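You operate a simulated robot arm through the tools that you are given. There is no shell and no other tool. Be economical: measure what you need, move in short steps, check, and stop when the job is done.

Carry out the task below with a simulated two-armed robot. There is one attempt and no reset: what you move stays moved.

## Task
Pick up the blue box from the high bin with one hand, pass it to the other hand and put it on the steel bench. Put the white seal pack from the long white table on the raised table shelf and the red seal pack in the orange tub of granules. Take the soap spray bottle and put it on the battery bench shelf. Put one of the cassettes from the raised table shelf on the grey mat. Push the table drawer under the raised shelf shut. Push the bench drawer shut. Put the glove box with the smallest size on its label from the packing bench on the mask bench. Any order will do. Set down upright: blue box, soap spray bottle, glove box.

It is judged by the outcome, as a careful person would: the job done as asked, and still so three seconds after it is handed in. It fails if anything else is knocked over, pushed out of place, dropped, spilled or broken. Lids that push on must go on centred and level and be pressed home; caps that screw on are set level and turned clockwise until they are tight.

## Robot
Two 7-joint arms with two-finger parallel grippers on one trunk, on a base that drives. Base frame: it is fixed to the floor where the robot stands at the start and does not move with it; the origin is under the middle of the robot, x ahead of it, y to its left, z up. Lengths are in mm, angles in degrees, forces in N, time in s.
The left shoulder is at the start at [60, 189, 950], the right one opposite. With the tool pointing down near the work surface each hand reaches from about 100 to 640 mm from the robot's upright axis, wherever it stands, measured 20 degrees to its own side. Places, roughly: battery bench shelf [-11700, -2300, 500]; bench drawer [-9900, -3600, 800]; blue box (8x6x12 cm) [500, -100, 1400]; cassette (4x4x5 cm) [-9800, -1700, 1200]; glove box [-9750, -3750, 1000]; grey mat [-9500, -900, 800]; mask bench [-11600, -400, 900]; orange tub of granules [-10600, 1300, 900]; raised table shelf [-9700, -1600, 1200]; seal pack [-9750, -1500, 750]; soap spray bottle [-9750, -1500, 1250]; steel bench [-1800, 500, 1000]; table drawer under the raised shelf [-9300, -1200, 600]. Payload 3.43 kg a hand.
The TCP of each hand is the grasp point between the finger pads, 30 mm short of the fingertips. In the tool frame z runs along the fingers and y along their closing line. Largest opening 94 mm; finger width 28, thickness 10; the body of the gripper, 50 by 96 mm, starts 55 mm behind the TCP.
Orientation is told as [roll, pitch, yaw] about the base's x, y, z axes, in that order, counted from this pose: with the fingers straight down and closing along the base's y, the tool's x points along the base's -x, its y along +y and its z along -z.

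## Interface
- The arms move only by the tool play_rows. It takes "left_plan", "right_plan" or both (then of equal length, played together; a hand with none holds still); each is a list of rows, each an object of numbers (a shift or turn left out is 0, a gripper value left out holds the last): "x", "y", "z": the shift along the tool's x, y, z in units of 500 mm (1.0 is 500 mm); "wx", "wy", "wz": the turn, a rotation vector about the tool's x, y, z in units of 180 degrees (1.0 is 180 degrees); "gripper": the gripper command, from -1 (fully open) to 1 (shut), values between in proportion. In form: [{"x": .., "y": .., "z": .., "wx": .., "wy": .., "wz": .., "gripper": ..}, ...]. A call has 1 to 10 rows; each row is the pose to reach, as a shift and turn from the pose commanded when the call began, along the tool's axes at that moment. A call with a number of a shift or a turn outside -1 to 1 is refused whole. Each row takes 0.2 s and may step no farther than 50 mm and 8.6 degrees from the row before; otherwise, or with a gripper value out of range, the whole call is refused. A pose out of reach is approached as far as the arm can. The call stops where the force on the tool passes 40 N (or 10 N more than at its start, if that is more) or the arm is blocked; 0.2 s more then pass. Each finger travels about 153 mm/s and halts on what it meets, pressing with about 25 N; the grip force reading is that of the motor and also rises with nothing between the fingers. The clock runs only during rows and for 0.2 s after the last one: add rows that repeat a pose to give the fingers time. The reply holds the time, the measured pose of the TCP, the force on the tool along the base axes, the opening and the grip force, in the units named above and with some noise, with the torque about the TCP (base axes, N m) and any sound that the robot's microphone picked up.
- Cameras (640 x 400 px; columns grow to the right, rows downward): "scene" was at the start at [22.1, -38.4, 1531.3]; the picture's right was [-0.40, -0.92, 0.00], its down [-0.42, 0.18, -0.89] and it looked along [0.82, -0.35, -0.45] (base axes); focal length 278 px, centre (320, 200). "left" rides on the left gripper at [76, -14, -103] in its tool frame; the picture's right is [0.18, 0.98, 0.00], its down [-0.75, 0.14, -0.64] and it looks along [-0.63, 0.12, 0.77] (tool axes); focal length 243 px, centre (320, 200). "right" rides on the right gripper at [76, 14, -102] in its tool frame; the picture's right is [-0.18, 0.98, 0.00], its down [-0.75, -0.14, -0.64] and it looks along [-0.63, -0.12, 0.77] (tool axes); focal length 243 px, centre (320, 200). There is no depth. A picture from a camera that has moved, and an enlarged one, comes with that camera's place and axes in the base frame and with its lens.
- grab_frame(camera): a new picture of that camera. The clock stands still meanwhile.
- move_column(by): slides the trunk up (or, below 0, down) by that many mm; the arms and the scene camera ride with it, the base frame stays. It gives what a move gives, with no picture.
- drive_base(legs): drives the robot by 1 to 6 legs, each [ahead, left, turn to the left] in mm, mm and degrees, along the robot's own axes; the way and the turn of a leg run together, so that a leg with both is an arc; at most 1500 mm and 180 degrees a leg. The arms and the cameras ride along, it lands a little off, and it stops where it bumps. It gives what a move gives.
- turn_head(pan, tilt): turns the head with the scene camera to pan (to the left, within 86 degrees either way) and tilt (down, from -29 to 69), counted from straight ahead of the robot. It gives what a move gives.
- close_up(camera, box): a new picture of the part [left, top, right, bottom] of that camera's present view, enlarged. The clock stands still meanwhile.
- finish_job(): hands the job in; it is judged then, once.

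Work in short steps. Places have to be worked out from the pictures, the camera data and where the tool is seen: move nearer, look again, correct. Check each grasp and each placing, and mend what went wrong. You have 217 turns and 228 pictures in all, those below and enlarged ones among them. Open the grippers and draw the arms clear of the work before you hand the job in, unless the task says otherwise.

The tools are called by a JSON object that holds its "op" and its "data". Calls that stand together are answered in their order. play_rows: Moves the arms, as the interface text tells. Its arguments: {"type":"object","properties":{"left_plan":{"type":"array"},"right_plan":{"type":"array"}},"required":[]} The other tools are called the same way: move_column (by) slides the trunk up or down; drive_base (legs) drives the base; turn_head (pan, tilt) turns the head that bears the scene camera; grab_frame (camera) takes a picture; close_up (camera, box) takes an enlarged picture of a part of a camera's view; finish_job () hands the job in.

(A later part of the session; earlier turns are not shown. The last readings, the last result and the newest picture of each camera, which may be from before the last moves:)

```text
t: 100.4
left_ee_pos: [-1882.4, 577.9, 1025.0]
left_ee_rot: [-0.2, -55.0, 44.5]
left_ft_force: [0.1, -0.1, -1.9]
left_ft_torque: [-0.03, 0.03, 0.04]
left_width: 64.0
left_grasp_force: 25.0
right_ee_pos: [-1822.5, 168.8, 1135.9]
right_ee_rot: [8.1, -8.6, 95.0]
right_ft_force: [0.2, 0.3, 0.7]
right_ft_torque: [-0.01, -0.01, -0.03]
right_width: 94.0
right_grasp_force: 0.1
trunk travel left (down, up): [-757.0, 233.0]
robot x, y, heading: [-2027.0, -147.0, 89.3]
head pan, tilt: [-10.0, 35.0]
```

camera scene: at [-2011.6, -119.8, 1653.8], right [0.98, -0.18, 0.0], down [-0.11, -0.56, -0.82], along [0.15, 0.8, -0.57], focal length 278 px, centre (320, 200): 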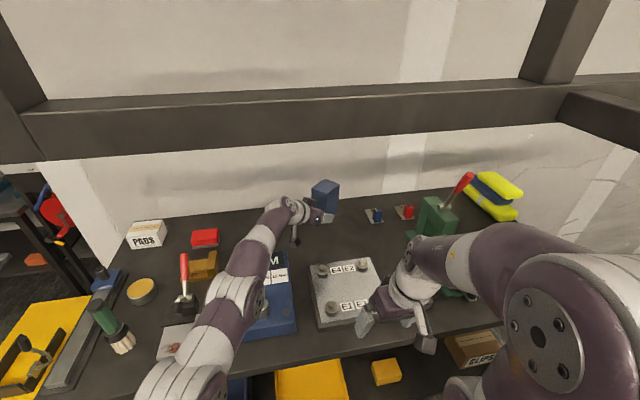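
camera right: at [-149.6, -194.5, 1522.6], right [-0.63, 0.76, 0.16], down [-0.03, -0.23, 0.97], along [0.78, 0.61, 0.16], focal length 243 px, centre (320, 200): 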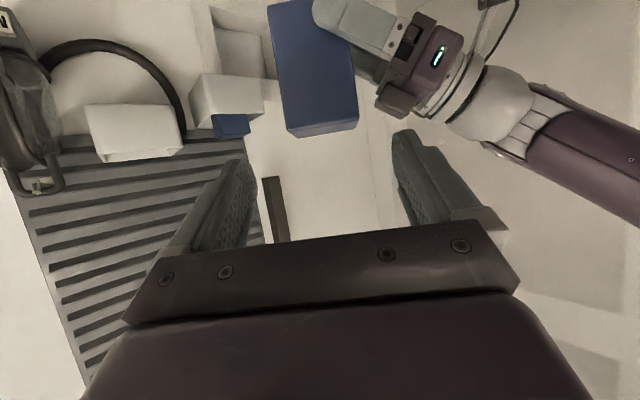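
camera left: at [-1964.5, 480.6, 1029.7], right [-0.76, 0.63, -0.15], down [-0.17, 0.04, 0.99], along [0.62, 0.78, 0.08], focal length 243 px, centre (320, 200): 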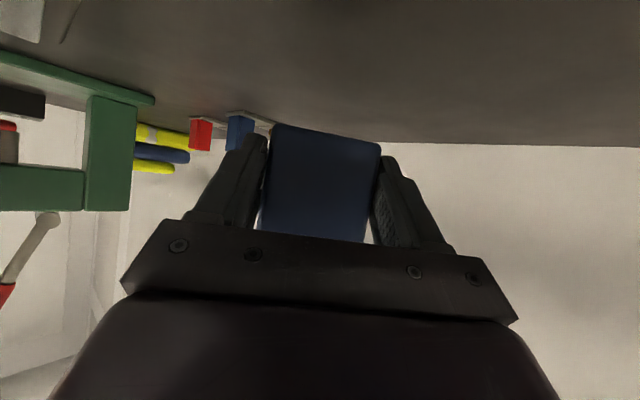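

The left view suggests the bench is at z ≈ 970. Lower 18 mm more, then small steps.

{"op": "play_rows", "data": {"left_plan": [{"x": 0.01, "z": 0.007}, {"x": 0.02, "z": 0.0138}, {"x": 0.0295, "z": 0.0207}]}}

{"op": "grab_frame", "data": {"camera": "left"}}

```text
t: 101.2
left_ee_pos: [-1882.5, 578.0, 1008.7]
left_ee_rot: [-0.3, -55.0, 44.5]
left_ft_force: [0.6, -0.6, -1.5]
left_ft_torque: [-0.04, 0.02, 0.01]
left_width: 63.5
left_grasp_force: 25.4
right_ee_pos: [-1821.4, 168.9, 1135.7]
right_ee_rot: [8.1, -8.8, 95.0]
right_ft_force: [-0.6, 0.2, -0.3]
right_ft_torque: [-0.01, 0.01, 0.02]
right_width: 94.0
right_grasp_force: 0.1
trunk travel left (down, up): [-757.0, 233.0]
robot x, y, heading: [-2027.8, -146.9, 89.1]
head pan, tilt: [-10.0, 35.0]
```

```text
176 pictures are left
camera left: at [-1964.3, 479.6, 1003.9], right [-0.76, 0.63, -0.15], down [-0.17, 0.04, 0.99], along [0.62, 0.78, 0.08], focal length 243 px, centre (320, 200)
```

left: 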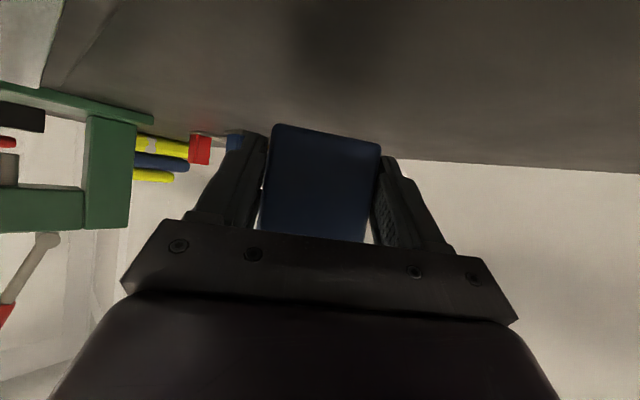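

Bench ≈ 965; about 10 mm to go. Small steps.

{"op": "play_rows", "data": {"left_plan": [{"x": 0.005, "z": 0.0034}, {"x": 0.01, "z": 0.0069}]}}

{"op": "play_rows", "data": {"left_plan": [{"x": 0.0033, "z": 0.0023}, {"x": 0.0066, "z": 0.0046}]}}

{"op": "play_rows", "data": {"left_plan": [{"x": 0.0033, "z": 0.0023}, {"x": 0.0066, "z": 0.0046}]}}

```text
t: 101.8
left_ee_pos: [-1883.2, 578.9, 1001.6]
left_ee_rot: [-0.2, -55.0, 44.4]
left_ft_force: [0.5, -0.6, -1.0]
left_ft_torque: [-0.04, 0.02, 0.02]
left_width: 63.9
left_grasp_force: 25.3
right_ee_pos: [-1821.6, 169.9, 1134.5]
right_ee_rot: [8.1, -8.7, 95.0]
right_ft_force: [1.0, 0.2, -0.7]
right_ft_torque: [0.0, 0.04, -0.05]
right_width: 93.7
right_grasp_force: 0.1
trunk travel left (down, up): [-757.0, 233.0]
robot x, y, heading: [-2026.4, -146.3, 89.1]
head pan, tilt: [-10.0, 35.0]
```

```text
t: 102.4
left_ee_pos: [-1884.4, 577.1, 998.1]
left_ee_rot: [-0.2, -55.0, 44.5]
left_ft_force: [-0.3, 1.6, -0.8]
left_ft_torque: [-0.04, 0.03, 0.01]
left_width: 63.7
left_grasp_force: 24.7
right_ee_pos: [-1821.5, 168.3, 1135.8]
right_ee_rot: [8.1, -8.7, 95.0]
right_ft_force: [-0.1, -0.5, 0.3]
right_ft_torque: [-0.02, 0.02, 0.0]
right_width: 93.9
right_grasp_force: 0.1
trunk travel left (down, up): [-757.0, 233.0]
robot x, y, heading: [-2027.5, -142.8, 89.0]
head pan, tilt: [-10.0, 35.0]
```

```text
t: 103.0
left_ee_pos: [-1883.0, 579.1, 994.6]
left_ee_rot: [-0.3, -55.1, 44.4]
left_ft_force: [0.6, 0.7, -1.4]
left_ft_torque: [-0.04, 0.03, -0.04]
left_width: 63.2
left_grasp_force: 25.1
right_ee_pos: [-1821.4, 168.5, 1135.9]
right_ee_rot: [8.1, -8.7, 95.0]
right_ft_force: [-0.5, 0.1, -0.2]
right_ft_torque: [0.03, 0.01, -0.01]
right_width: 94.2
right_grasp_force: 0.1
trunk travel left (down, up): [-757.0, 233.0]
robot x, y, heading: [-2027.5, -146.1, 89.3]
head pan, tilt: [-10.0, 35.0]
```

{"op": "close_up", "data": {"camera": "scene", "box": [270, 160, 390, 235]}}

{"op": "grab_frame", "data": {"camera": "left"}}

```text
5.33 times, centred on (330, 198) of scene
camera zoom: at [-2012.8, -121.0, 1653.9], right [0.98, -0.19, 0.0], down [-0.11, -0.56, -0.82], along [0.15, 0.8, -0.57], focal length 1484 px, centre (267, 213)
```

zoom: 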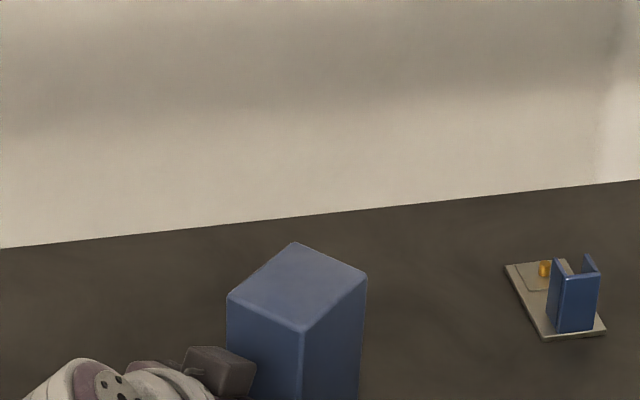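

```text
174 pictures are left
camera left: at [-1964.5, 480.2, 990.3], right [-0.76, 0.63, -0.15], down [-0.17, 0.04, 0.99], along [0.62, 0.78, 0.08], focal length 243 px, centre (320, 200)
```

left: 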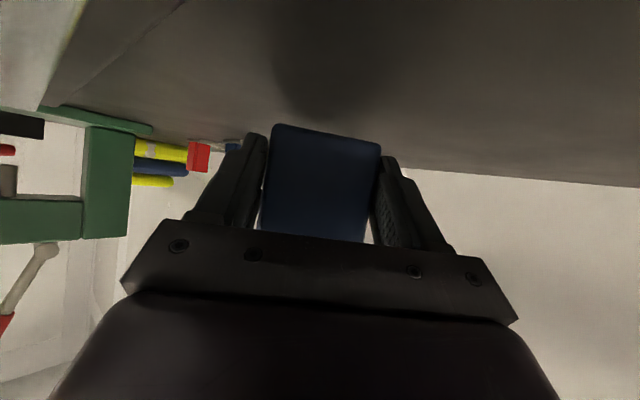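

Box bottom ≈ 968, bench ≈ 960. Continue down ~8 mm in small steps.

{"op": "play_rows", "data": {"left_plan": [{"x": 0.004, "z": 0.0028}, {"x": 0.008, "z": 0.0056}]}}

{"op": "play_rows", "data": {"left_plan": [{"x": 0.0025, "z": 0.0017}, {"x": 0.005, "z": 0.0034}]}}

{"op": "play_rows", "data": {"left_plan": [{"x": 0.0025, "z": 0.0017}, {"x": 0.005, "z": 0.0034}]}}

```text
t: 103.6
left_ee_pos: [-1883.2, 577.5, 987.9]
left_ee_rot: [-0.2, -54.9, 44.5]
left_ft_force: [-0.4, 0.5, -0.8]
left_ft_torque: [0.0, -0.01, 0.0]
left_width: 63.8
left_grasp_force: 24.8
right_ee_pos: [-1821.2, 170.3, 1135.9]
right_ee_rot: [8.2, -8.7, 95.1]
right_ft_force: [-1.0, 0.9, -0.2]
right_ft_torque: [0.03, -0.01, 0.01]
right_width: 94.1
right_grasp_force: 0.0
trunk travel left (down, up): [-757.0, 233.0]
robot x, y, heading: [-2022.2, -146.8, 89.6]
head pan, tilt: [-10.0, 35.0]
```

```text
t: 104.2
left_ee_pos: [-1882.8, 578.8, 985.9]
left_ee_rot: [-0.2, -55.0, 44.4]
left_ft_force: [0.0, 0.5, -0.9]
left_ft_torque: [0.01, 0.04, 0.01]
left_width: 63.8
left_grasp_force: 25.6
right_ee_pos: [-1821.9, 168.9, 1136.4]
right_ee_rot: [8.1, -8.7, 94.9]
right_ft_force: [0.0, -1.0, 0.2]
right_ft_torque: [0.02, -0.02, -0.01]
right_width: 94.0
right_grasp_force: 0.0
trunk travel left (down, up): [-757.0, 233.0]
robot x, y, heading: [-2025.0, -143.9, 89.1]
head pan, tilt: [-10.0, 35.0]
```

```text
t: 104.8
left_ee_pos: [-1883.0, 577.8, 983.2]
left_ee_rot: [-0.2, -55.0, 44.5]
left_ft_force: [0.1, 0.2, -1.1]
left_ft_torque: [-0.06, 0.07, 0.03]
left_width: 63.6
left_grasp_force: 25.0
right_ee_pos: [-1822.0, 168.7, 1136.8]
right_ee_rot: [8.1, -8.7, 95.1]
right_ft_force: [-0.3, -0.9, -0.7]
right_ft_torque: [-0.02, 0.01, 0.0]
right_width: 94.1
right_grasp_force: 0.0
trunk travel left (down, up): [-757.0, 233.0]
robot x, y, heading: [-2025.5, -146.9, 89.4]
head pan, tilt: [-10.0, 35.0]
```

{"op": "play_rows", "data": {"left_plan": [{"x": 0.0025, "z": 0.0017}, {"x": 0.005, "z": 0.0034}]}}

{"op": "grab_frame", "data": {"camera": "left"}}

{"op": "grab_frame", "data": {"camera": "scene"}}

```text
t: 105.4
left_ee_pos: [-1883.7, 577.9, 981.5]
left_ee_rot: [-0.1, -55.0, 44.4]
left_ft_force: [0.1, 0.0, -0.3]
left_ft_torque: [-0.03, -0.07, -0.01]
left_width: 63.6
left_grasp_force: 24.9
right_ee_pos: [-1821.8, 168.5, 1136.4]
right_ee_rot: [8.1, -8.7, 95.0]
right_ft_force: [0.2, 0.4, -0.4]
right_ft_torque: [0.04, -0.02, 0.03]
right_width: 94.2
right_grasp_force: 0.2
trunk travel left (down, up): [-757.0, 233.0]
robot x, y, heading: [-2030.6, -147.9, 89.5]
head pan, tilt: [-10.0, 35.0]
```

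```text
173 pictures are left
camera left: at [-1964.6, 479.6, 977.0], right [-0.76, 0.63, -0.15], down [-0.17, 0.04, 0.99], along [0.63, 0.78, 0.08], focal length 243 px, centre (320, 200)
```

left: 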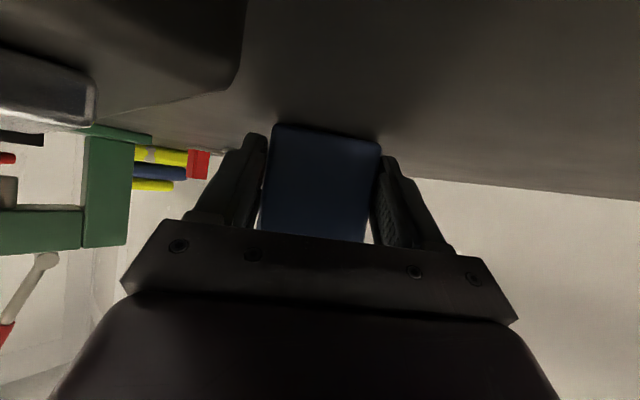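

```text
172 pictures are left
camera scene: at [-2012.7, -121.4, 1653.9], right [0.98, -0.19, 0.0], down [-0.11, -0.56, -0.82], along [0.15, 0.8, -0.57], focal length 278 px, centre (320, 200)
```

scene: 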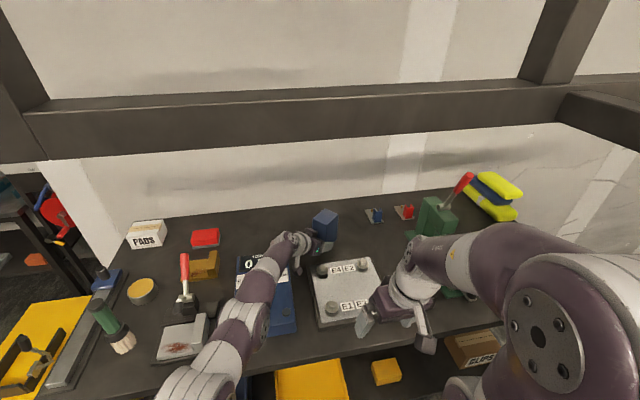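

A dark plate corner is near the wrist camera; extrapolating, the bench is at z ≈ 943. I shift 20 mm further back (+y) before finishing the lowering.

{"op": "play_rows", "data": {"left_plan": [{"x": -0.008, "y": 0.0143, "z": 0.0115}, {"x": -0.016, "y": 0.0285, "z": 0.023}]}}

{"op": "play_rows", "data": {"left_plan": [{"x": 0.0025, "z": 0.0017}, {"x": 0.005, "z": 0.0034}]}}

{"op": "play_rows", "data": {"left_plan": [{"x": 0.0025, "z": 0.0017}, {"x": 0.005, "z": 0.0034}]}}

```text
t: 106.0
left_ee_pos: [-1887.9, 582.8, 981.3]
left_ee_rot: [-0.3, -55.0, 44.5]
left_ft_force: [4.9, -1.0, 1.4]
left_ft_torque: [0.08, -0.28, 0.55]
left_width: 63.9
left_grasp_force: 25.4
left hand out of reach, approached as far as the arm can: row 1, 2
right_ee_pos: [-1820.0, 168.8, 1136.6]
right_ee_rot: [8.1, -8.7, 94.9]
right_ft_force: [0.8, 0.0, 1.0]
right_ft_torque: [-0.02, 0.0, 0.0]
right_width: 93.8
right_grasp_force: 0.1
trunk travel left (down, up): [-757.0, 233.0]
robot x, y, heading: [-2029.8, -144.8, 89.3]
head pan, tilt: [-10.0, 35.0]
```

```text
t: 106.6
left_ee_pos: [-1887.9, 582.5, 980.4]
left_ee_rot: [0.2, -55.3, 44.3]
left_ft_force: [8.5, 2.4, 13.5]
left_ft_torque: [-0.3, -0.07, 0.77]
left_width: 63.8
left_grasp_force: 25.1
right_ee_pos: [-1820.7, 167.3, 1136.2]
right_ee_rot: [8.2, -8.8, 95.1]
right_ft_force: [-0.7, 0.5, -0.2]
right_ft_torque: [-0.02, 0.01, -0.03]
right_width: 94.0
right_grasp_force: 0.2
trunk travel left (down, up): [-757.0, 233.0]
robot x, y, heading: [-2026.3, -141.7, 89.3]
head pan, tilt: [-10.0, 35.0]
```

```text
t: 107.2
left_ee_pos: [-1887.0, 582.0, 979.2]
left_ee_rot: [0.2, -55.4, 44.2]
left_ft_force: [10.9, 7.2, 23.5]
left_ft_torque: [-0.59, -0.23, 0.71]
left_width: 63.7
left_grasp_force: 24.8
right_ee_pos: [-1820.3, 167.5, 1136.3]
right_ee_rot: [8.0, -8.8, 95.0]
right_ft_force: [0.0, 0.3, 0.6]
right_ft_torque: [0.01, 0.0, 0.0]
right_width: 94.1
right_grasp_force: 0.0
trunk travel left (down, up): [-757.0, 233.0]
robot x, y, heading: [-2026.8, -146.5, 89.3]
head pan, tilt: [-10.0, 35.0]
```

Contact: the box is on the bench (23 N). I ease off ~1.5 mm and inspect.

{"op": "play_rows", "data": {"left_plan": [{"x": -0.003, "z": -0.0021}]}}

{"op": "grab_frame", "data": {"camera": "left"}}

{"op": "close_up", "data": {"camera": "scene", "box": [240, 180, 400, 280]}}

```text
t: 107.6
left_ee_pos: [-1886.0, 583.4, 979.1]
left_ee_rot: [0.1, -55.1, 44.4]
left_ft_force: [13.0, 8.8, 19.6]
left_ft_torque: [1.03, -1.69, 1.44]
left_width: 63.6
left_grasp_force: 24.7
right_ee_pos: [-1819.8, 168.7, 1136.1]
right_ee_rot: [8.2, -8.7, 95.0]
right_ft_force: [0.4, -0.4, 0.0]
right_ft_torque: [0.02, 0.0, -0.03]
right_width: 93.8
right_grasp_force: 0.1
trunk travel left (down, up): [-757.0, 233.0]
robot x, y, heading: [-2029.2, -146.5, 89.3]
head pan, tilt: [-10.0, 35.0]
```

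```text
171 pictures are left
camera left: at [-1968.2, 483.6, 974.1], right [-0.76, 0.63, -0.15], down [-0.17, 0.03, 0.99], along [0.62, 0.78, 0.08], focal length 243 px, centre (320, 200)
```

left: 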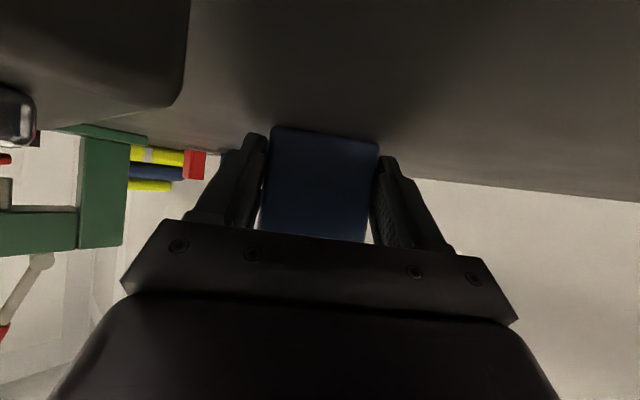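

```text
4.00 times, centred on (320, 230) of scene
camera zoom: at [-2010.7, -123.6, 1653.9], right [0.98, -0.19, 0.0], down [-0.11, -0.56, -0.82], along [0.15, 0.81, -0.57], focal length 1113 px, centre (320, 80)
```

zoom: 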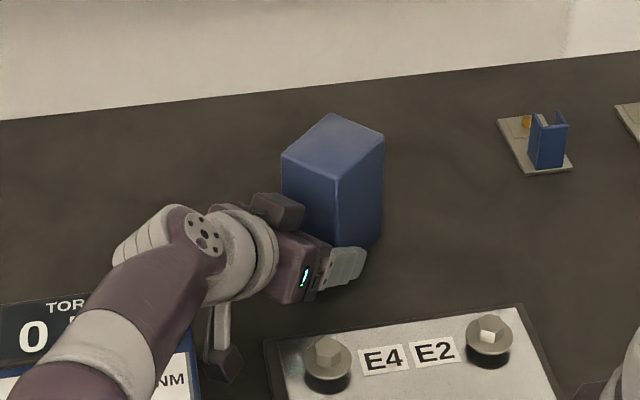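

The wrist camera housing seems to touch the tester's side (force toward +x). I move +x away and up, and re-check.

{"op": "play_rows", "data": {"left_plan": [{"x": -0.012, "y": -0.012, "z": 0.004}, {"x": -0.045, "y": -0.03, "z": -0.01}, {"x": -0.07, "y": -0.05, "z": 0.004}]}}

{"op": "close_up", "data": {"camera": "scene", "box": [200, 180, 400, 305]}}

{"op": "grab_frame", "data": {"camera": "left"}}

```text
t: 108.4
left_ee_pos: [-1862.1, 575.0, 999.4]
left_ee_rot: [-0.3, -54.8, 44.5]
left_ft_force: [-0.4, 0.0, -0.4]
left_ft_torque: [-0.04, 0.02, -0.01]
left_width: 63.8
left_grasp_force: 25.1
left hand out of reach, approached as far as the arm can: row 3
right_ee_pos: [-1823.0, 168.3, 1136.2]
right_ee_rot: [8.1, -8.6, 95.1]
right_ft_force: [0.4, 1.2, -0.5]
right_ft_torque: [0.0, 0.02, 0.02]
right_width: 94.1
right_grasp_force: 0.1
trunk travel left (down, up): [-757.0, 233.0]
robot x, y, heading: [-2026.1, -143.4, 89.5]
head pan, tilt: [-10.0, 35.0]
```

```text
3.20 times, centred on (300, 242) of scene
camera zoom: at [-2013.5, -122.0, 1653.7], right [0.98, -0.19, 0.0], down [-0.11, -0.56, -0.82], along [0.15, 0.81, -0.57], focal length 890 px, centre (384, 64)
```

zoom: 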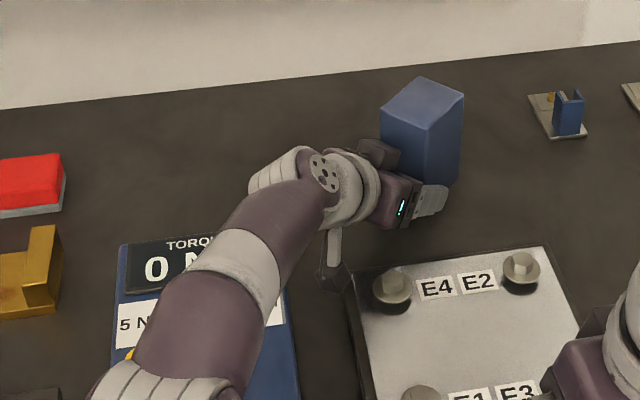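

```text
168 pictures are left
camera left: at [-1942.7, 475.5, 996.3], right [-0.76, 0.63, -0.15], down [-0.17, 0.04, 0.99], along [0.63, 0.78, 0.07], focal length 243 px, centre (320, 200)
```

left: 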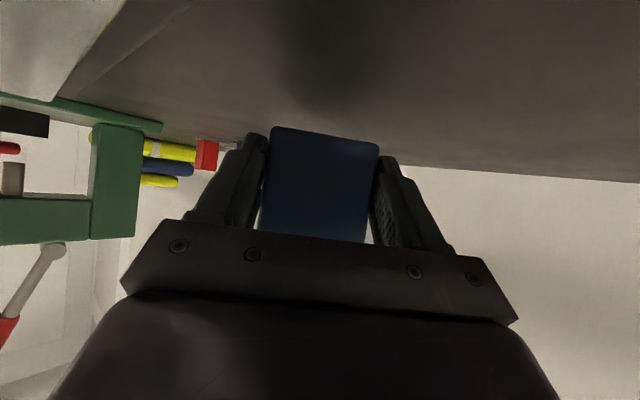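

Nothing displaced. For more clearance behind the plate I creep the base 45 mm forward (carrying box and camera back), then lower again.

{"op": "play_rows", "data": {"left_plan": [{"x": -0.03, "z": -0.021}]}}

{"op": "drive_base", "data": {"legs": [[45, 0, 0]]}}

{"op": "close_up", "data": {"camera": "scene", "box": [200, 180, 400, 305]}}

{"op": "grab_frame", "data": {"camera": "left"}}

```text
t: 108.8
left_ee_pos: [-1859.2, 576.6, 1019.7]
left_ee_rot: [-0.1, -55.1, 44.5]
left_ft_force: [0.1, 0.1, -1.2]
left_ft_torque: [-0.03, -0.01, -0.03]
left_width: 63.8
left_grasp_force: 24.7
right_ee_pos: [-1820.7, 168.2, 1137.8]
right_ee_rot: [8.1, -8.7, 95.0]
right_ft_force: [-0.4, -0.4, 0.9]
right_ft_torque: [-0.03, -0.02, -0.02]
right_width: 94.0
right_grasp_force: 0.1
trunk travel left (down, up): [-757.0, 233.0]
robot x, y, heading: [-2032.8, -148.7, 89.1]
head pan, tilt: [-10.0, 35.0]
```

```text
t: 109.7
left_ee_pos: [-1857.8, 617.6, 1020.4]
left_ee_rot: [0.0, -55.0, 44.3]
left_ft_force: [-0.2, 0.2, -1.5]
left_ft_torque: [-0.02, 0.04, -0.03]
left_width: 63.9
left_grasp_force: 25.2
right_ee_pos: [-1821.1, 212.2, 1137.6]
right_ee_rot: [8.1, -8.9, 94.9]
right_ft_force: [0.7, 0.3, 0.5]
right_ft_torque: [0.0, 0.0, -0.01]
right_width: 93.9
right_grasp_force: 0.1
trunk travel left (down, up): [-757.0, 233.0]
robot x, y, heading: [-2022.6, -102.6, 89.2]
head pan, tilt: [-10.0, 35.0]
```

```text
3.20 times, centred on (300, 242) of scene
camera zoom: at [-2012.3, -79.0, 1654.0], right [0.98, -0.19, 0.0], down [-0.11, -0.56, -0.82], along [0.15, 0.81, -0.57], focal length 890 px, centre (384, 64)
```

zoom: 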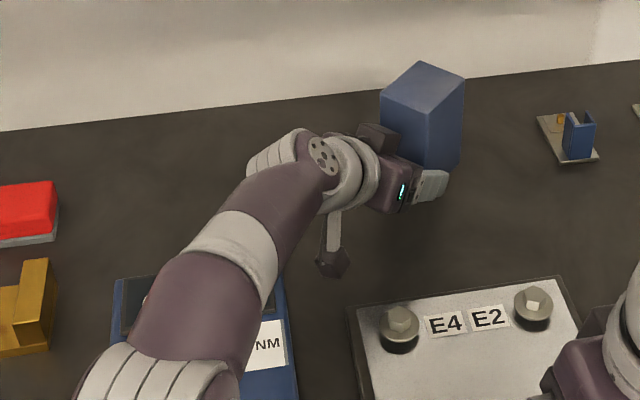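

```text
166 pictures are left
camera left: at [-1940.3, 520.5, 1016.6], right [-0.76, 0.63, -0.15], down [-0.17, 0.04, 0.99], along [0.63, 0.78, 0.08], focal length 243 px, centre (320, 200)
```

left: 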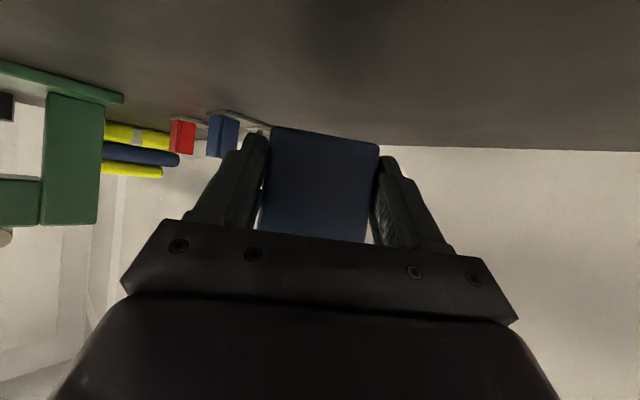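

Clear now. Lower 36 mm, then small steps.

{"op": "play_rows", "data": {"left_plan": [{"x": 0.03, "z": 0.021}, {"x": 0.059, "z": 0.0413}]}}

{"op": "play_rows", "data": {"left_plan": [{"x": 0.0033, "z": 0.0023}, {"x": 0.0066, "z": 0.0046}]}}

{"op": "play_rows", "data": {"left_plan": [{"x": 0.0033, "z": 0.0023}, {"x": 0.0066, "z": 0.0046}]}}

{"op": "grab_frame", "data": {"camera": "left"}}

```text
t: 110.3
left_ee_pos: [-1863.6, 617.5, 981.0]
left_ee_rot: [-0.3, -54.9, 44.6]
left_ft_force: [0.0, 0.1, -1.0]
left_ft_torque: [-0.05, 0.02, -0.04]
left_width: 63.6
left_grasp_force: 25.2
left hand out of reach, approached as far as the arm can: row 2
right_ee_pos: [-1821.9, 214.7, 1135.7]
right_ee_rot: [8.2, -8.6, 94.9]
right_ft_force: [-0.6, 1.2, -0.4]
right_ft_torque: [-0.06, 0.02, -0.04]
right_width: 94.0
right_grasp_force: 0.0
trunk travel left (down, up): [-757.0, 233.0]
robot x, y, heading: [-2028.4, -99.2, 89.7]
head pan, tilt: [-10.0, 35.0]
```

```text
t: 110.9
left_ee_pos: [-1862.3, 618.7, 978.3]
left_ee_rot: [-0.2, -55.0, 44.4]
left_ft_force: [-0.6, 1.4, -0.1]
left_ft_torque: [0.02, 0.06, 0.03]
left_width: 63.8
left_grasp_force: 24.3
right_ee_pos: [-1821.4, 213.8, 1135.7]
right_ee_rot: [8.1, -8.7, 94.9]
right_ft_force: [-0.2, 0.8, 0.0]
right_ft_torque: [0.02, 0.01, 0.01]
right_width: 94.0
right_grasp_force: 0.1
trunk travel left (down, up): [-757.0, 233.0]
robot x, y, heading: [-2022.9, -99.1, 89.2]
head pan, tilt: [-10.0, 35.0]
```

```text
t: 111.5
left_ee_pos: [-1863.3, 616.9, 978.5]
left_ee_rot: [0.0, -55.3, 44.3]
left_ft_force: [1.7, 4.0, 10.9]
left_ft_torque: [-0.03, -0.3, 0.14]
left_width: 63.6
left_grasp_force: 25.2
right_ee_pos: [-1820.4, 212.2, 1136.7]
right_ee_rot: [8.1, -8.7, 94.9]
right_ft_force: [0.9, 0.8, -1.1]
right_ft_torque: [-0.01, 0.01, 0.03]
right_width: 93.9
right_grasp_force: 0.1
trunk travel left (down, up): [-757.0, 233.0]
robot x, y, heading: [-2025.9, -102.0, 89.2]
head pan, tilt: [-10.0, 35.0]
```

```text
165 pictures are left
camera left: at [-1944.9, 518.4, 973.7], right [-0.76, 0.63, -0.15], down [-0.17, 0.03, 0.98], along [0.63, 0.78, 0.08], focal length 243 px, centre (320, 200)
```

left: 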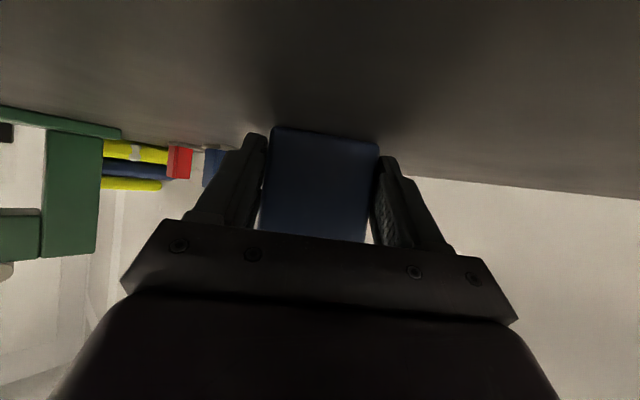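

Now a mainly vertical 11 N contact: the box stands on the bench. Release.

{"op": "play_rows", "data": {"left_plan": [{"gripper": 0.1}, {"gripper": -0.6}, {"gripper": -1}, {"gripper": -1}]}}

{"op": "grab_frame", "data": {"camera": "left"}}

```text
t: 112.5
left_ee_pos: [-1867.7, 616.4, 978.7]
left_ee_rot: [0.0, -55.3, 44.5]
left_ft_force: [-11.6, 15.3, 23.3]
left_ft_torque: [0.26, -0.44, 0.19]
left_width: 86.6
left_grasp_force: 0.1
right_ee_pos: [-1824.2, 212.5, 1137.6]
right_ee_rot: [7.8, -8.7, 94.9]
right_ft_force: [0.4, 0.5, -0.2]
right_ft_torque: [0.02, -0.01, 0.0]
right_width: 94.0
right_grasp_force: 0.0
trunk travel left (down, up): [-757.0, 233.0]
robot x, y, heading: [-2026.2, -100.4, 89.5]
head pan, tilt: [-10.0, 35.0]
```

```text
164 pictures are left
camera left: at [-1948.5, 518.7, 973.5], right [-0.76, 0.63, -0.15], down [-0.17, 0.03, 0.98], along [0.62, 0.78, 0.08], focal length 243 px, centre (320, 200)
```

left: 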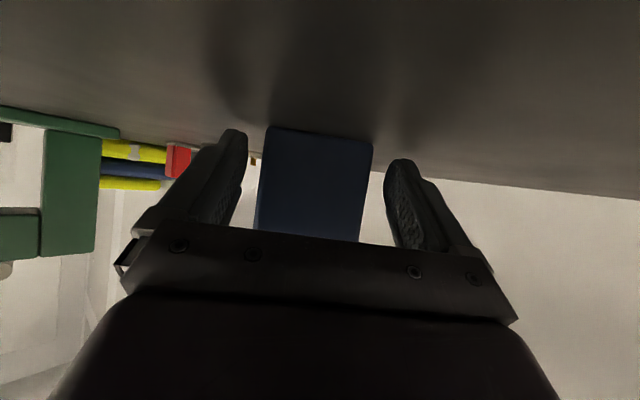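

The fingertips press on the bench; the box is free between the fingers. Retract along the tool axis.

{"op": "play_rows", "data": {"left_plan": [{"x": -0.004, "z": -0.006}, {"x": -0.004, "z": -0.03}, {"x": -0.004, "z": -0.09}, {"x": -0.004, "z": -0.16}, {"x": -0.004, "z": -0.24}]}}

{"op": "close_up", "data": {"camera": "scene", "box": [200, 150, 440, 300]}}

{"op": "grab_frame", "data": {"camera": "left"}}

```text
t: 113.7
left_ee_pos: [-1908.1, 625.0, 1042.1]
left_ee_rot: [-0.3, -54.9, 44.6]
left_ft_force: [-0.2, 0.1, 0.2]
left_ft_torque: [0.03, -0.02, -0.01]
left_width: 93.9
left_grasp_force: 0.0
left hand out of reach, approached as far as the arm can: row 3, 4, 5
right_ee_pos: [-1821.7, 213.7, 1135.2]
right_ee_rot: [8.1, -8.6, 95.0]
right_ft_force: [0.6, -0.2, -0.3]
right_ft_torque: [0.01, -0.01, 0.02]
right_width: 93.8
right_grasp_force: 0.0
trunk travel left (down, up): [-757.0, 233.0]
robot x, y, heading: [-2023.9, -101.2, 89.2]
head pan, tilt: [-10.0, 35.0]
```

```text
2.67 times, centred on (320, 225) of scene
camera zoom: at [-2013.2, -76.7, 1653.8], right [0.98, -0.19, 0.0], down [-0.11, -0.56, -0.82], along [0.15, 0.8, -0.57], focal length 742 px, centre (320, 133)
```

zoom: 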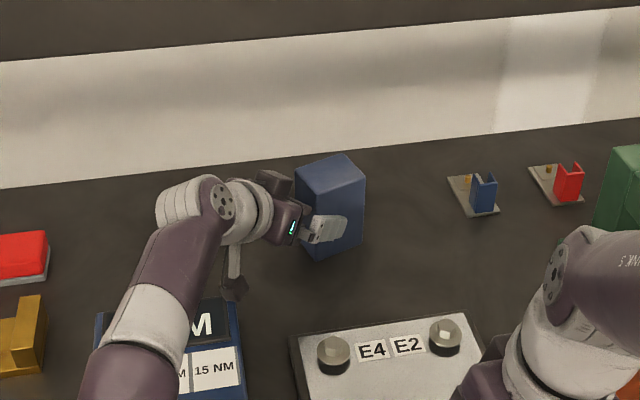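

```text
162 pictures are left
camera left: at [-1988.7, 526.6, 1037.9], right [-0.76, 0.63, -0.15], down [-0.17, 0.04, 0.99], along [0.63, 0.78, 0.08], focal length 243 px, centre (320, 200)
```

left: 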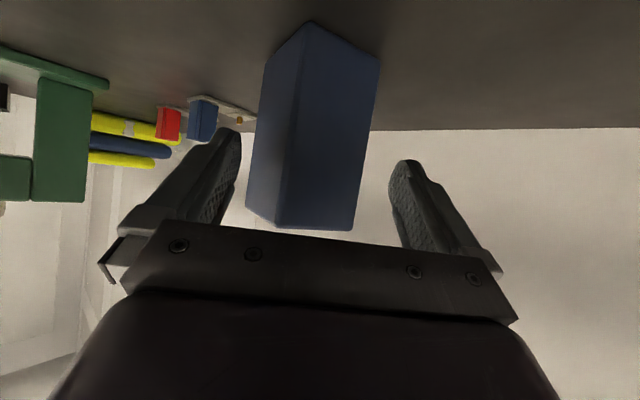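

The box stands free but the hand came out crookedly (reach limit). Raise the hand straight up above the box.

{"op": "play_rows", "data": {"left_plan": [{"x": -0.04, "z": -0.028}, {"x": -0.08, "z": -0.056}, {"x": -0.12, "z": -0.084}, {"x": -0.16, "z": -0.112}]}}

{"op": "close_up", "data": {"camera": "scene", "box": [200, 150, 440, 300]}}

```text
t: 114.7
left_ee_pos: [-1905.3, 626.4, 1137.6]
left_ee_rot: [-0.1, -55.0, 44.4]
left_ft_force: [0.2, 0.1, -0.5]
left_ft_torque: [-0.03, -0.01, -0.02]
left_width: 93.9
left_grasp_force: 0.1
right_ee_pos: [-1821.4, 213.1, 1136.1]
right_ee_rot: [8.0, -8.7, 95.0]
right_ft_force: [0.3, 0.1, 0.0]
right_ft_torque: [-0.01, 0.0, 0.02]
right_width: 94.2
right_grasp_force: 0.0
trunk travel left (down, up): [-757.0, 233.0]
robot x, y, heading: [-2025.6, -103.5, 89.3]
head pan, tilt: [-10.0, 35.0]
```

```text
2.67 times, centred on (320, 225) of scene
camera zoom: at [-2012.2, -76.9, 1653.8], right [0.98, -0.19, 0.0], down [-0.11, -0.56, -0.82], along [0.15, 0.8, -0.57], focal length 742 px, centre (320, 133)
```

zoom: 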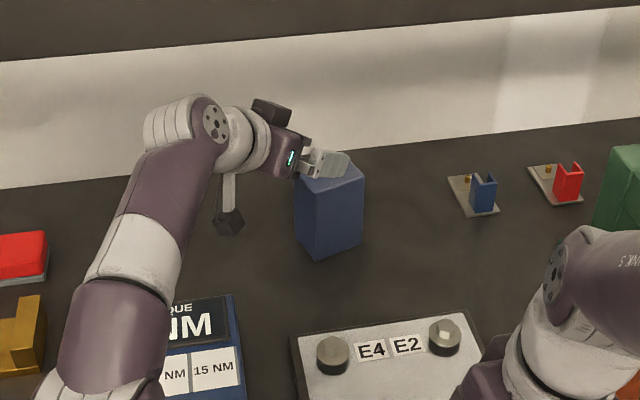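

The box stands upright at its place. Back the robot off, then fold the left arm.

{"op": "drive_base", "data": {"legs": [[-700, 0, 0]]}}

{"op": "grab_frame", "data": {"camera": "scene"}}

{"op": "play_rows", "data": {"left_plan": [{"x": 0.052, "y": -0.006, "z": -0.074}, {"x": 0.104, "y": -0.012, "z": -0.148}, {"x": 0.156, "y": -0.018, "z": -0.222}, {"x": 0.208, "y": -0.024, "z": -0.296}, {"x": 0.26, "y": -0.03, "z": -0.37}, {"x": 0.312, "y": -0.035, "z": -0.446}]}}

{"op": "play_rows", "data": {"left_plan": [{"x": 0.0347, "y": -0.0039, "z": -0.0496, "wx": -0.0133, "wy": 0.0321, "wz": -0.0256}, {"x": 0.0693, "y": -0.0078, "z": -0.0991, "wx": -0.0267, "wy": 0.0642, "wz": -0.0511}, {"x": 0.104, "y": -0.0117, "z": -0.1487, "wx": -0.04, "wy": 0.0963, "wz": -0.0767}, {"x": 0.1387, "y": -0.0156, "z": -0.1982, "wx": -0.0533, "wy": 0.1284, "wz": -0.1022}, {"x": 0.1733, "y": -0.0194, "z": -0.2478, "wx": -0.0667, "wy": 0.1606, "wz": -0.1278}, {"x": 0.208, "y": -0.0233, "z": -0.2973, "wx": -0.08, "wy": 0.1927, "wz": -0.1533}, {"x": 0.2427, "y": -0.0272, "z": -0.3469, "wx": -0.0933, "wy": 0.2248, "wz": -0.1789}, {"x": 0.2773, "y": -0.0311, "z": -0.3964, "wx": -0.1067, "wy": 0.2569, "wz": -0.2044}, {"x": 0.312, "y": -0.035, "z": -0.446, "wx": -0.12, "wy": 0.289, "wz": -0.23}]}}

```text
t: 118.6
left_ee_pos: [-1932.6, -71.3, 1138.3]
left_ee_rot: [-0.1, -54.9, 47.1]
left_ft_force: [-0.2, 0.0, -1.0]
left_ft_torque: [0.02, 0.0, 0.01]
left_width: 93.9
left_grasp_force: 0.1
right_ee_pos: [-1828.1, -480.2, 1135.7]
right_ee_rot: [8.2, -8.7, 97.8]
right_ft_force: [1.0, -0.3, -1.4]
right_ft_torque: [-0.02, 0.01, 0.01]
right_width: 93.9
right_grasp_force: 0.0
trunk travel left (down, up): [-757.0, 233.0]
robot x, y, heading: [-2016.7, -804.2, 91.9]
head pan, tilt: [-10.0, 35.0]
```

```text
160 pictures are left
camera scene: at [-2005.6, -778.9, 1653.8], right [0.99, -0.14, 0.0], down [-0.08, -0.57, -0.82], along [0.11, 0.81, -0.57], focal length 278 px, centre (320, 200)
```

scene: 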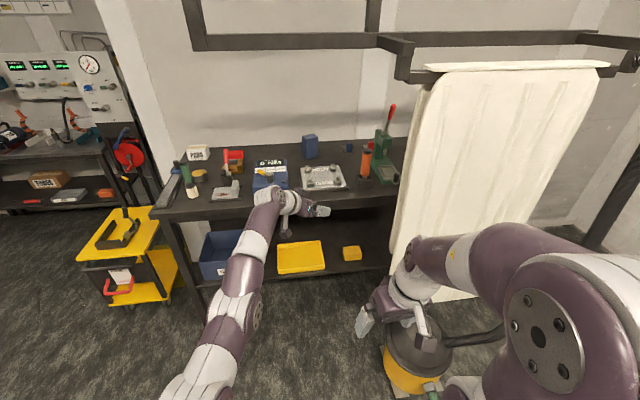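

```text
t: 120.0
left_ee_pos: [-2023.0, -51.9, 1109.9]
left_ee_rot: [-0.1, -55.0, 47.2]
left_ft_force: [0.5, 0.1, 0.3]
left_ft_torque: [-0.03, 0.0, 0.01]
left_width: 94.1
left_grasp_force: 0.1
left hand out of reach, approached as far as the arm can: row 1, 2, 3, 4, 5, 6
right_ee_pos: [-1828.9, -479.8, 1135.3]
right_ee_rot: [8.2, -8.7, 97.8]
right_ft_force: [0.3, -0.7, -0.2]
right_ft_torque: [0.04, 0.01, 0.0]
right_width: 93.9
right_grasp_force: 0.2
trunk travel left (down, up): [-757.0, 233.0]
robot x, y, heading: [-2018.3, -803.5, 92.2]
head pan, tilt: [-10.0, 35.0]
```

```text
t: 122.0
left_ee_pos: [-2194.2, -288.7, 1086.9]
left_ee_rot: [0.0, -0.3, 92.2]
left_ft_force: [-0.6, -0.1, 1.0]
left_ft_torque: [-0.01, -0.02, -0.02]
left_width: 94.0
left_grasp_force: 0.1
left hand out of reach, approached as far as the arm can: row 1, 2, 8, 9
right_ee_pos: [-1830.3, -482.4, 1136.3]
right_ee_rot: [8.1, -8.8, 97.8]
right_ft_force: [0.6, -0.2, 1.3]
right_ft_torque: [0.05, 0.01, 0.01]
right_width: 94.1
right_grasp_force: 0.0
trunk travel left (down, up): [-757.0, 233.0]
robot x, y, heading: [-2015.7, -804.3, 92.0]
head pan, tilt: [-10.0, 35.0]
```

I bring both hands to compact, downward poses for travelling.

{"op": "play_rows", "data": {"left_plan": [{"x": 0.075, "y": 0.02, "z": 0.01}, {"x": 0.15, "y": 0.04, "z": 0.02}, {"x": 0.225, "y": 0.06, "z": 0.03}, {"x": 0.3, "y": 0.08, "z": 0.04}, {"x": 0.37, "y": 0.1, "z": 0.05}], "right_plan": [{"y": -0.04, "z": 0.02}, {"y": -0.08, "z": 0.04, "wx": 0.015, "wy": 0.016, "wz": 0.01}, {"y": -0.1, "z": 0.06, "wx": 0.03, "wy": 0.032, "wz": 0.02}, {"y": -0.1, "z": 0.08, "wx": 0.045, "wy": 0.049, "wz": 0.032}, {"y": -0.1, "z": 0.1, "wx": 0.045, "wy": 0.049, "wz": 0.032}]}}

{"op": "drive_base", "data": {"legs": [[0, 0, 88]]}}

{"op": "turn_head", "data": {"pan": 0, "tilt": 15}}

{"op": "grab_frame", "data": {"camera": "scene"}}

```text
t: 123.2
left_ee_pos: [-2233.9, -477.4, 1061.5]
left_ee_rot: [-0.1, 0.0, 92.0]
left_ft_force: [1.3, 0.5, 0.6]
left_ft_torque: [0.0, -0.01, 0.01]
left_width: 94.0
left_grasp_force: 0.0
right_ee_pos: [-1799.8, -463.0, 1059.9]
right_ee_rot: [6.4, -6.0, 95.7]
right_ft_force: [0.4, 0.0, 0.1]
right_ft_torque: [0.01, -0.01, 0.01]
right_width: 94.1
right_grasp_force: 0.1
right hand out of reach, approached as far as the arm can: row 2, 3, 4, 5
trunk travel left (down, up): [-757.0, 233.0]
robot x, y, heading: [-2012.3, -806.4, 92.2]
head pan, tilt: [-10.0, 35.0]
```

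```text
t: 127.3
left_ee_pos: [-2352.8, -1009.0, 1062.0]
left_ee_rot: [0.0, 0.0, 179.8]
left_ft_force: [-0.4, -0.1, -0.6]
left_ft_torque: [0.01, 0.0, 0.0]
left_width: 93.9
left_grasp_force: 0.0
right_ee_pos: [-2349.2, -572.5, 1059.3]
right_ee_rot: [6.5, -5.9, -176.5]
right_ft_force: [-0.4, 0.1, -0.2]
right_ft_torque: [0.0, -0.02, 0.01]
right_width: 93.8
right_grasp_force: 0.1
trunk travel left (down, up): [-757.0, 233.0]
robot x, y, heading: [-2017.5, -804.0, 179.5]
head pan, tilt: [-10.0, 35.0]
```

```text
t: 128.2
left_ee_pos: [-2353.4, -1008.1, 1062.0]
left_ee_rot: [-0.2, 0.0, 179.9]
left_ft_force: [1.6, -0.1, -0.1]
left_ft_torque: [-0.03, -0.02, 0.0]
left_width: 93.9
left_grasp_force: 0.0
right_ee_pos: [-2348.4, -572.9, 1060.1]
right_ee_rot: [6.4, -5.9, -176.5]
right_ft_force: [-0.7, 0.5, -0.3]
right_ft_torque: [0.0, -0.01, 0.01]
right_width: 93.9
right_grasp_force: 0.0
trunk travel left (down, up): [-757.0, 233.0]
robot x, y, heading: [-2017.0, -807.0, 179.9]
head pan, tilt: [0.0, 15.0]
```

```text
159 pictures are left
camera scene: at [-2053.5, -806.2, 1685.8], right [0.0, 1.0, 0.0], down [0.26, 0.0, -0.97], along [-0.97, 0.0, -0.26], focal length 278 px, centre (320, 200)
```

scene: 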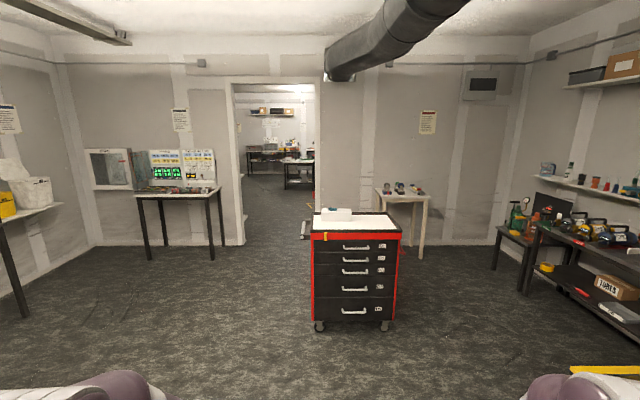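

Doorway at x ≈ −5800, y −1926…−863; the red cabinet is clear to the right. Drive diagonally to y ≈ −1390 and on.

{"op": "drive_base", "data": {"legs": [[1200, 583, 0], [1450, 0, 0]]}}

{"op": "grab_frame", "data": {"camera": "scene"}}

```text
t: 141.6
left_ee_pos: [-4993.2, -1665.6, 1061.7]
left_ee_rot: [-0.2, 0.0, -176.5]
left_ft_force: [0.0, -0.2, -0.2]
left_ft_torque: [-0.02, -0.02, -0.05]
left_width: 94.2
left_grasp_force: 0.1
right_ee_pos: [-5016.8, -1230.2, 1060.3]
right_ee_rot: [6.5, -6.0, -172.9]
right_ft_force: [0.3, 0.0, -0.2]
right_ft_torque: [0.02, 0.0, 0.01]
right_width: 94.0
right_grasp_force: 0.0
trunk travel left (down, up): [-757.0, 233.0]
robot x, y, heading: [-4672.7, -1439.6, -176.9]
head pan, tilt: [0.0, 15.0]
```

```text
158 pictures are left
camera scene: at [-4707.3, -1444.5, 1685.9], right [-0.06, 1.0, 0.0], down [0.26, 0.02, -0.97], along [-0.96, -0.06, -0.26], focal length 278 px, centre (320, 200)
```

scene: 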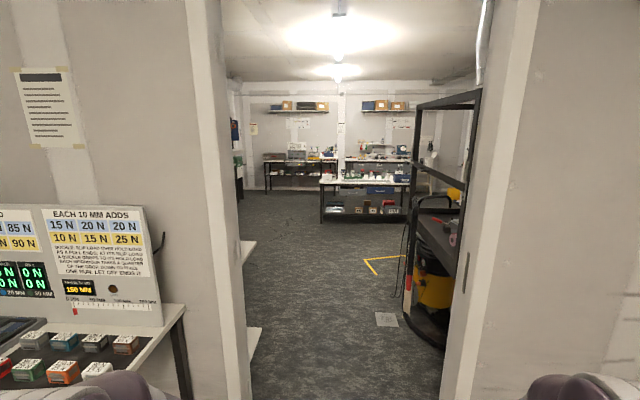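

Through the doorway: centre y ≈ −1340. Straighten and drive through.

{"op": "drive_base", "data": {"legs": [[0, 0, -3.1], [1300, -110, 0], [1300, 0, 0]]}}

{"op": "grab_frame", "data": {"camera": "scene"}}

```text
t: 154.5
left_ee_pos: [-7547.7, -1495.7, 1061.5]
left_ee_rot: [-0.1, 0.0, 178.2]
left_ft_force: [-0.5, 0.3, 0.6]
left_ft_torque: [-0.03, -0.04, 0.0]
left_width: 94.1
left_grasp_force: 0.1
right_ee_pos: [-7534.2, -1057.8, 1058.9]
right_ee_rot: [6.5, -5.8, -178.1]
right_ft_force: [-1.1, -0.9, 0.0]
right_ft_torque: [-0.04, 0.02, -0.01]
right_width: 93.7
right_grasp_force: 0.1
trunk travel left (down, up): [-757.0, 233.0]
robot x, y, heading: [-7211.8, -1302.1, 178.2]
head pan, tilt: [0.0, 15.0]
```

```text
157 pictures are left
camera scene: at [-7243.4, -1300.6, 1685.9], right [0.03, 1.0, 0.0], down [0.26, -0.01, -0.97], along [-0.97, 0.03, -0.26], focal length 278 px, centre (320, 200)
```

scene: 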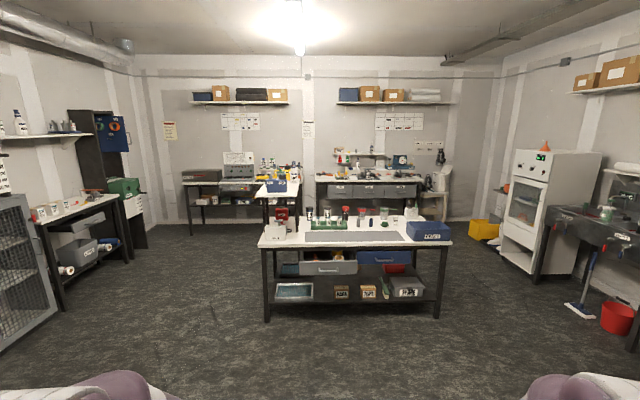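

I enlarge the central table and the benches behind.

{"op": "close_up", "data": {"camera": "scene", "box": [240, 180, 480, 330]}}

{"op": "close_up", "data": {"camera": "scene", "box": [160, 130, 480, 230]}}

```text
2.67 times, centred on (360, 255) of scene
camera zoom: at [-7243.4, -1300.6, 1685.9], right [0.03, 1.0, 0.0], down [0.26, -0.01, -0.97], along [-0.97, 0.03, -0.26], focal length 742 px, centre (213, 53)
```

zoom: 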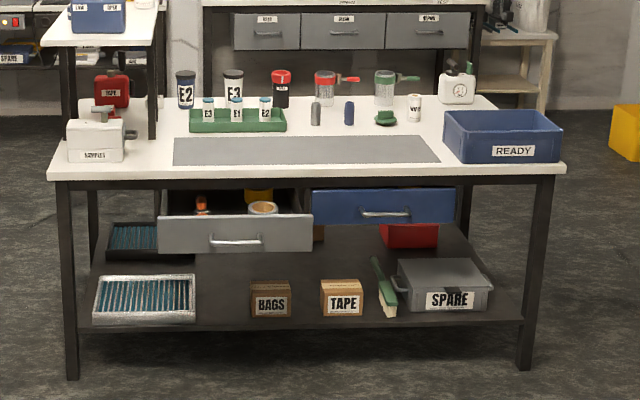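

```text
2.00 times, centred on (320, 180) of scene
camera zoom: at [-7243.4, -1300.6, 1685.9], right [0.03, 1.0, 0.0], down [0.26, -0.01, -0.97], along [-0.97, 0.03, -0.26], focal length 556 px, centre (320, 240)
```

zoom: 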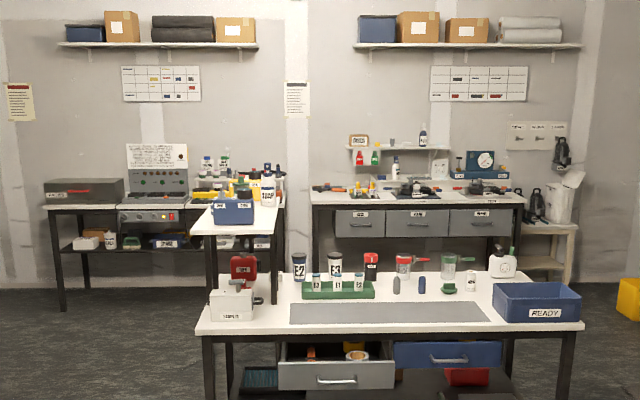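

Layout is clear: long white table (x −9350…−10050, y −1730…−150, z ≈ 740) with the raised shelf on its left end, grey drawer pulled out. I drive closer to the raised shelf.

{"op": "drive_base", "data": {"legs": [[1350, 230, 1.8]]}}

{"op": "turn_head", "data": {"pan": 5, "tilt": 35}}

{"op": "grab_frame", "data": {"camera": "scene"}}

```text
t: 161.3
left_ee_pos: [-8884.9, -1766.1, 1062.8]
left_ee_rot: [0.0, 0.0, -177.3]
left_ft_force: [0.0, 0.2, 0.2]
left_ft_torque: [0.02, 0.01, 0.0]
left_width: 94.0
left_grasp_force: 0.0
right_ee_pos: [-8903.6, -1328.8, 1059.4]
right_ee_rot: [6.6, -5.9, -173.6]
right_ft_force: [0.0, -0.5, -0.3]
right_ft_torque: [-0.01, 0.0, 0.04]
right_width: 93.9
right_grasp_force: 0.0
trunk travel left (down, up): [-757.0, 233.0]
robot x, y, heading: [-8558.2, -1540.8, -177.4]
head pan, tilt: [0.0, 15.0]
```

```text
t: 162.2
left_ee_pos: [-8885.1, -1764.0, 1061.4]
left_ee_rot: [-0.2, -0.1, -177.3]
left_ft_force: [0.3, 0.6, 0.0]
left_ft_torque: [0.02, 0.01, 0.04]
left_width: 94.1
left_grasp_force: 0.0
right_ee_pos: [-8903.1, -1329.8, 1059.0]
right_ee_rot: [6.5, -5.9, -173.5]
right_ft_force: [-0.6, 0.6, -0.2]
right_ft_torque: [0.02, 0.0, 0.02]
right_width: 94.1
right_grasp_force: 0.0
trunk travel left (down, up): [-757.0, 233.0]
robot x, y, heading: [-8561.5, -1547.4, -177.2]
head pan, tilt: [5.0, 35.0]
```

```text
154 pictures are left
camera scene: at [-8590.2, -1555.3, 1653.9], right [-0.13, 0.99, 0.0], down [0.57, 0.08, -0.82], along [-0.81, -0.11, -0.57], focal length 278 px, centre (320, 200)
```

scene: 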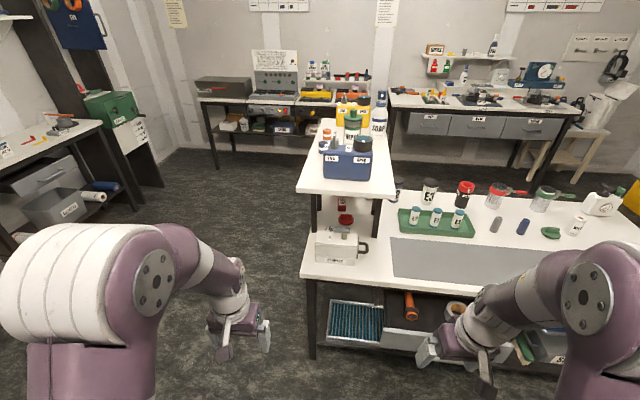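

{"op": "close_up", "data": {"camera": "scene", "box": [290, 80, 450, 180]}}

{"op": "close_up", "data": {"camera": "scene", "box": [290, 170, 490, 295]}}

```text
4.00 times, centred on (370, 130) of scene
camera zoom: at [-8590.2, -1555.3, 1653.9], right [-0.13, 0.99, 0.0], down [0.57, 0.08, -0.82], along [-0.81, -0.11, -0.57], focal length 1113 px, centre (120, 480)
```

zoom: 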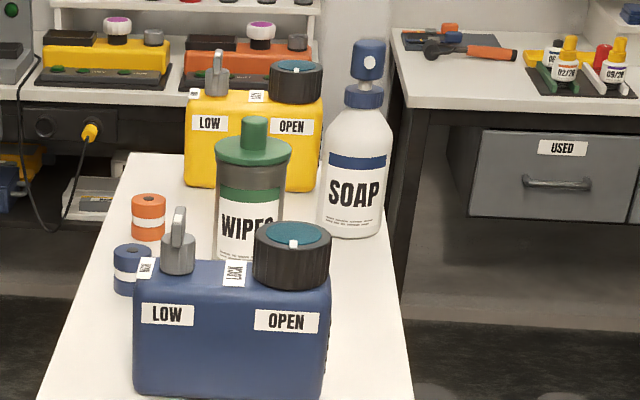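

```text
3.20 times, centred on (390, 232) of scene
camera zoom: at [-8590.2, -1555.3, 1653.9], right [-0.13, 0.99, 0.0], down [0.57, 0.08, -0.82], along [-0.81, -0.11, -0.57], focal length 890 px, centre (96, 96)
```

zoom: 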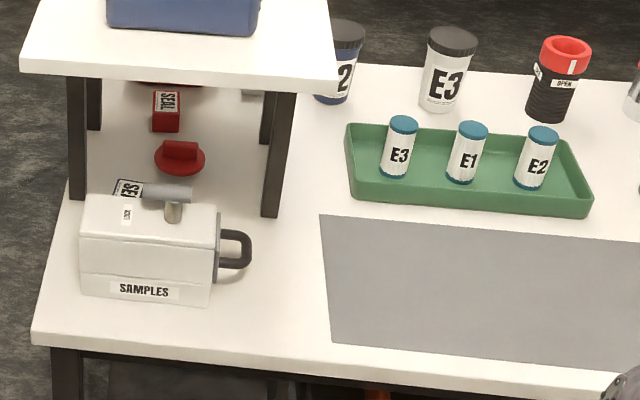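

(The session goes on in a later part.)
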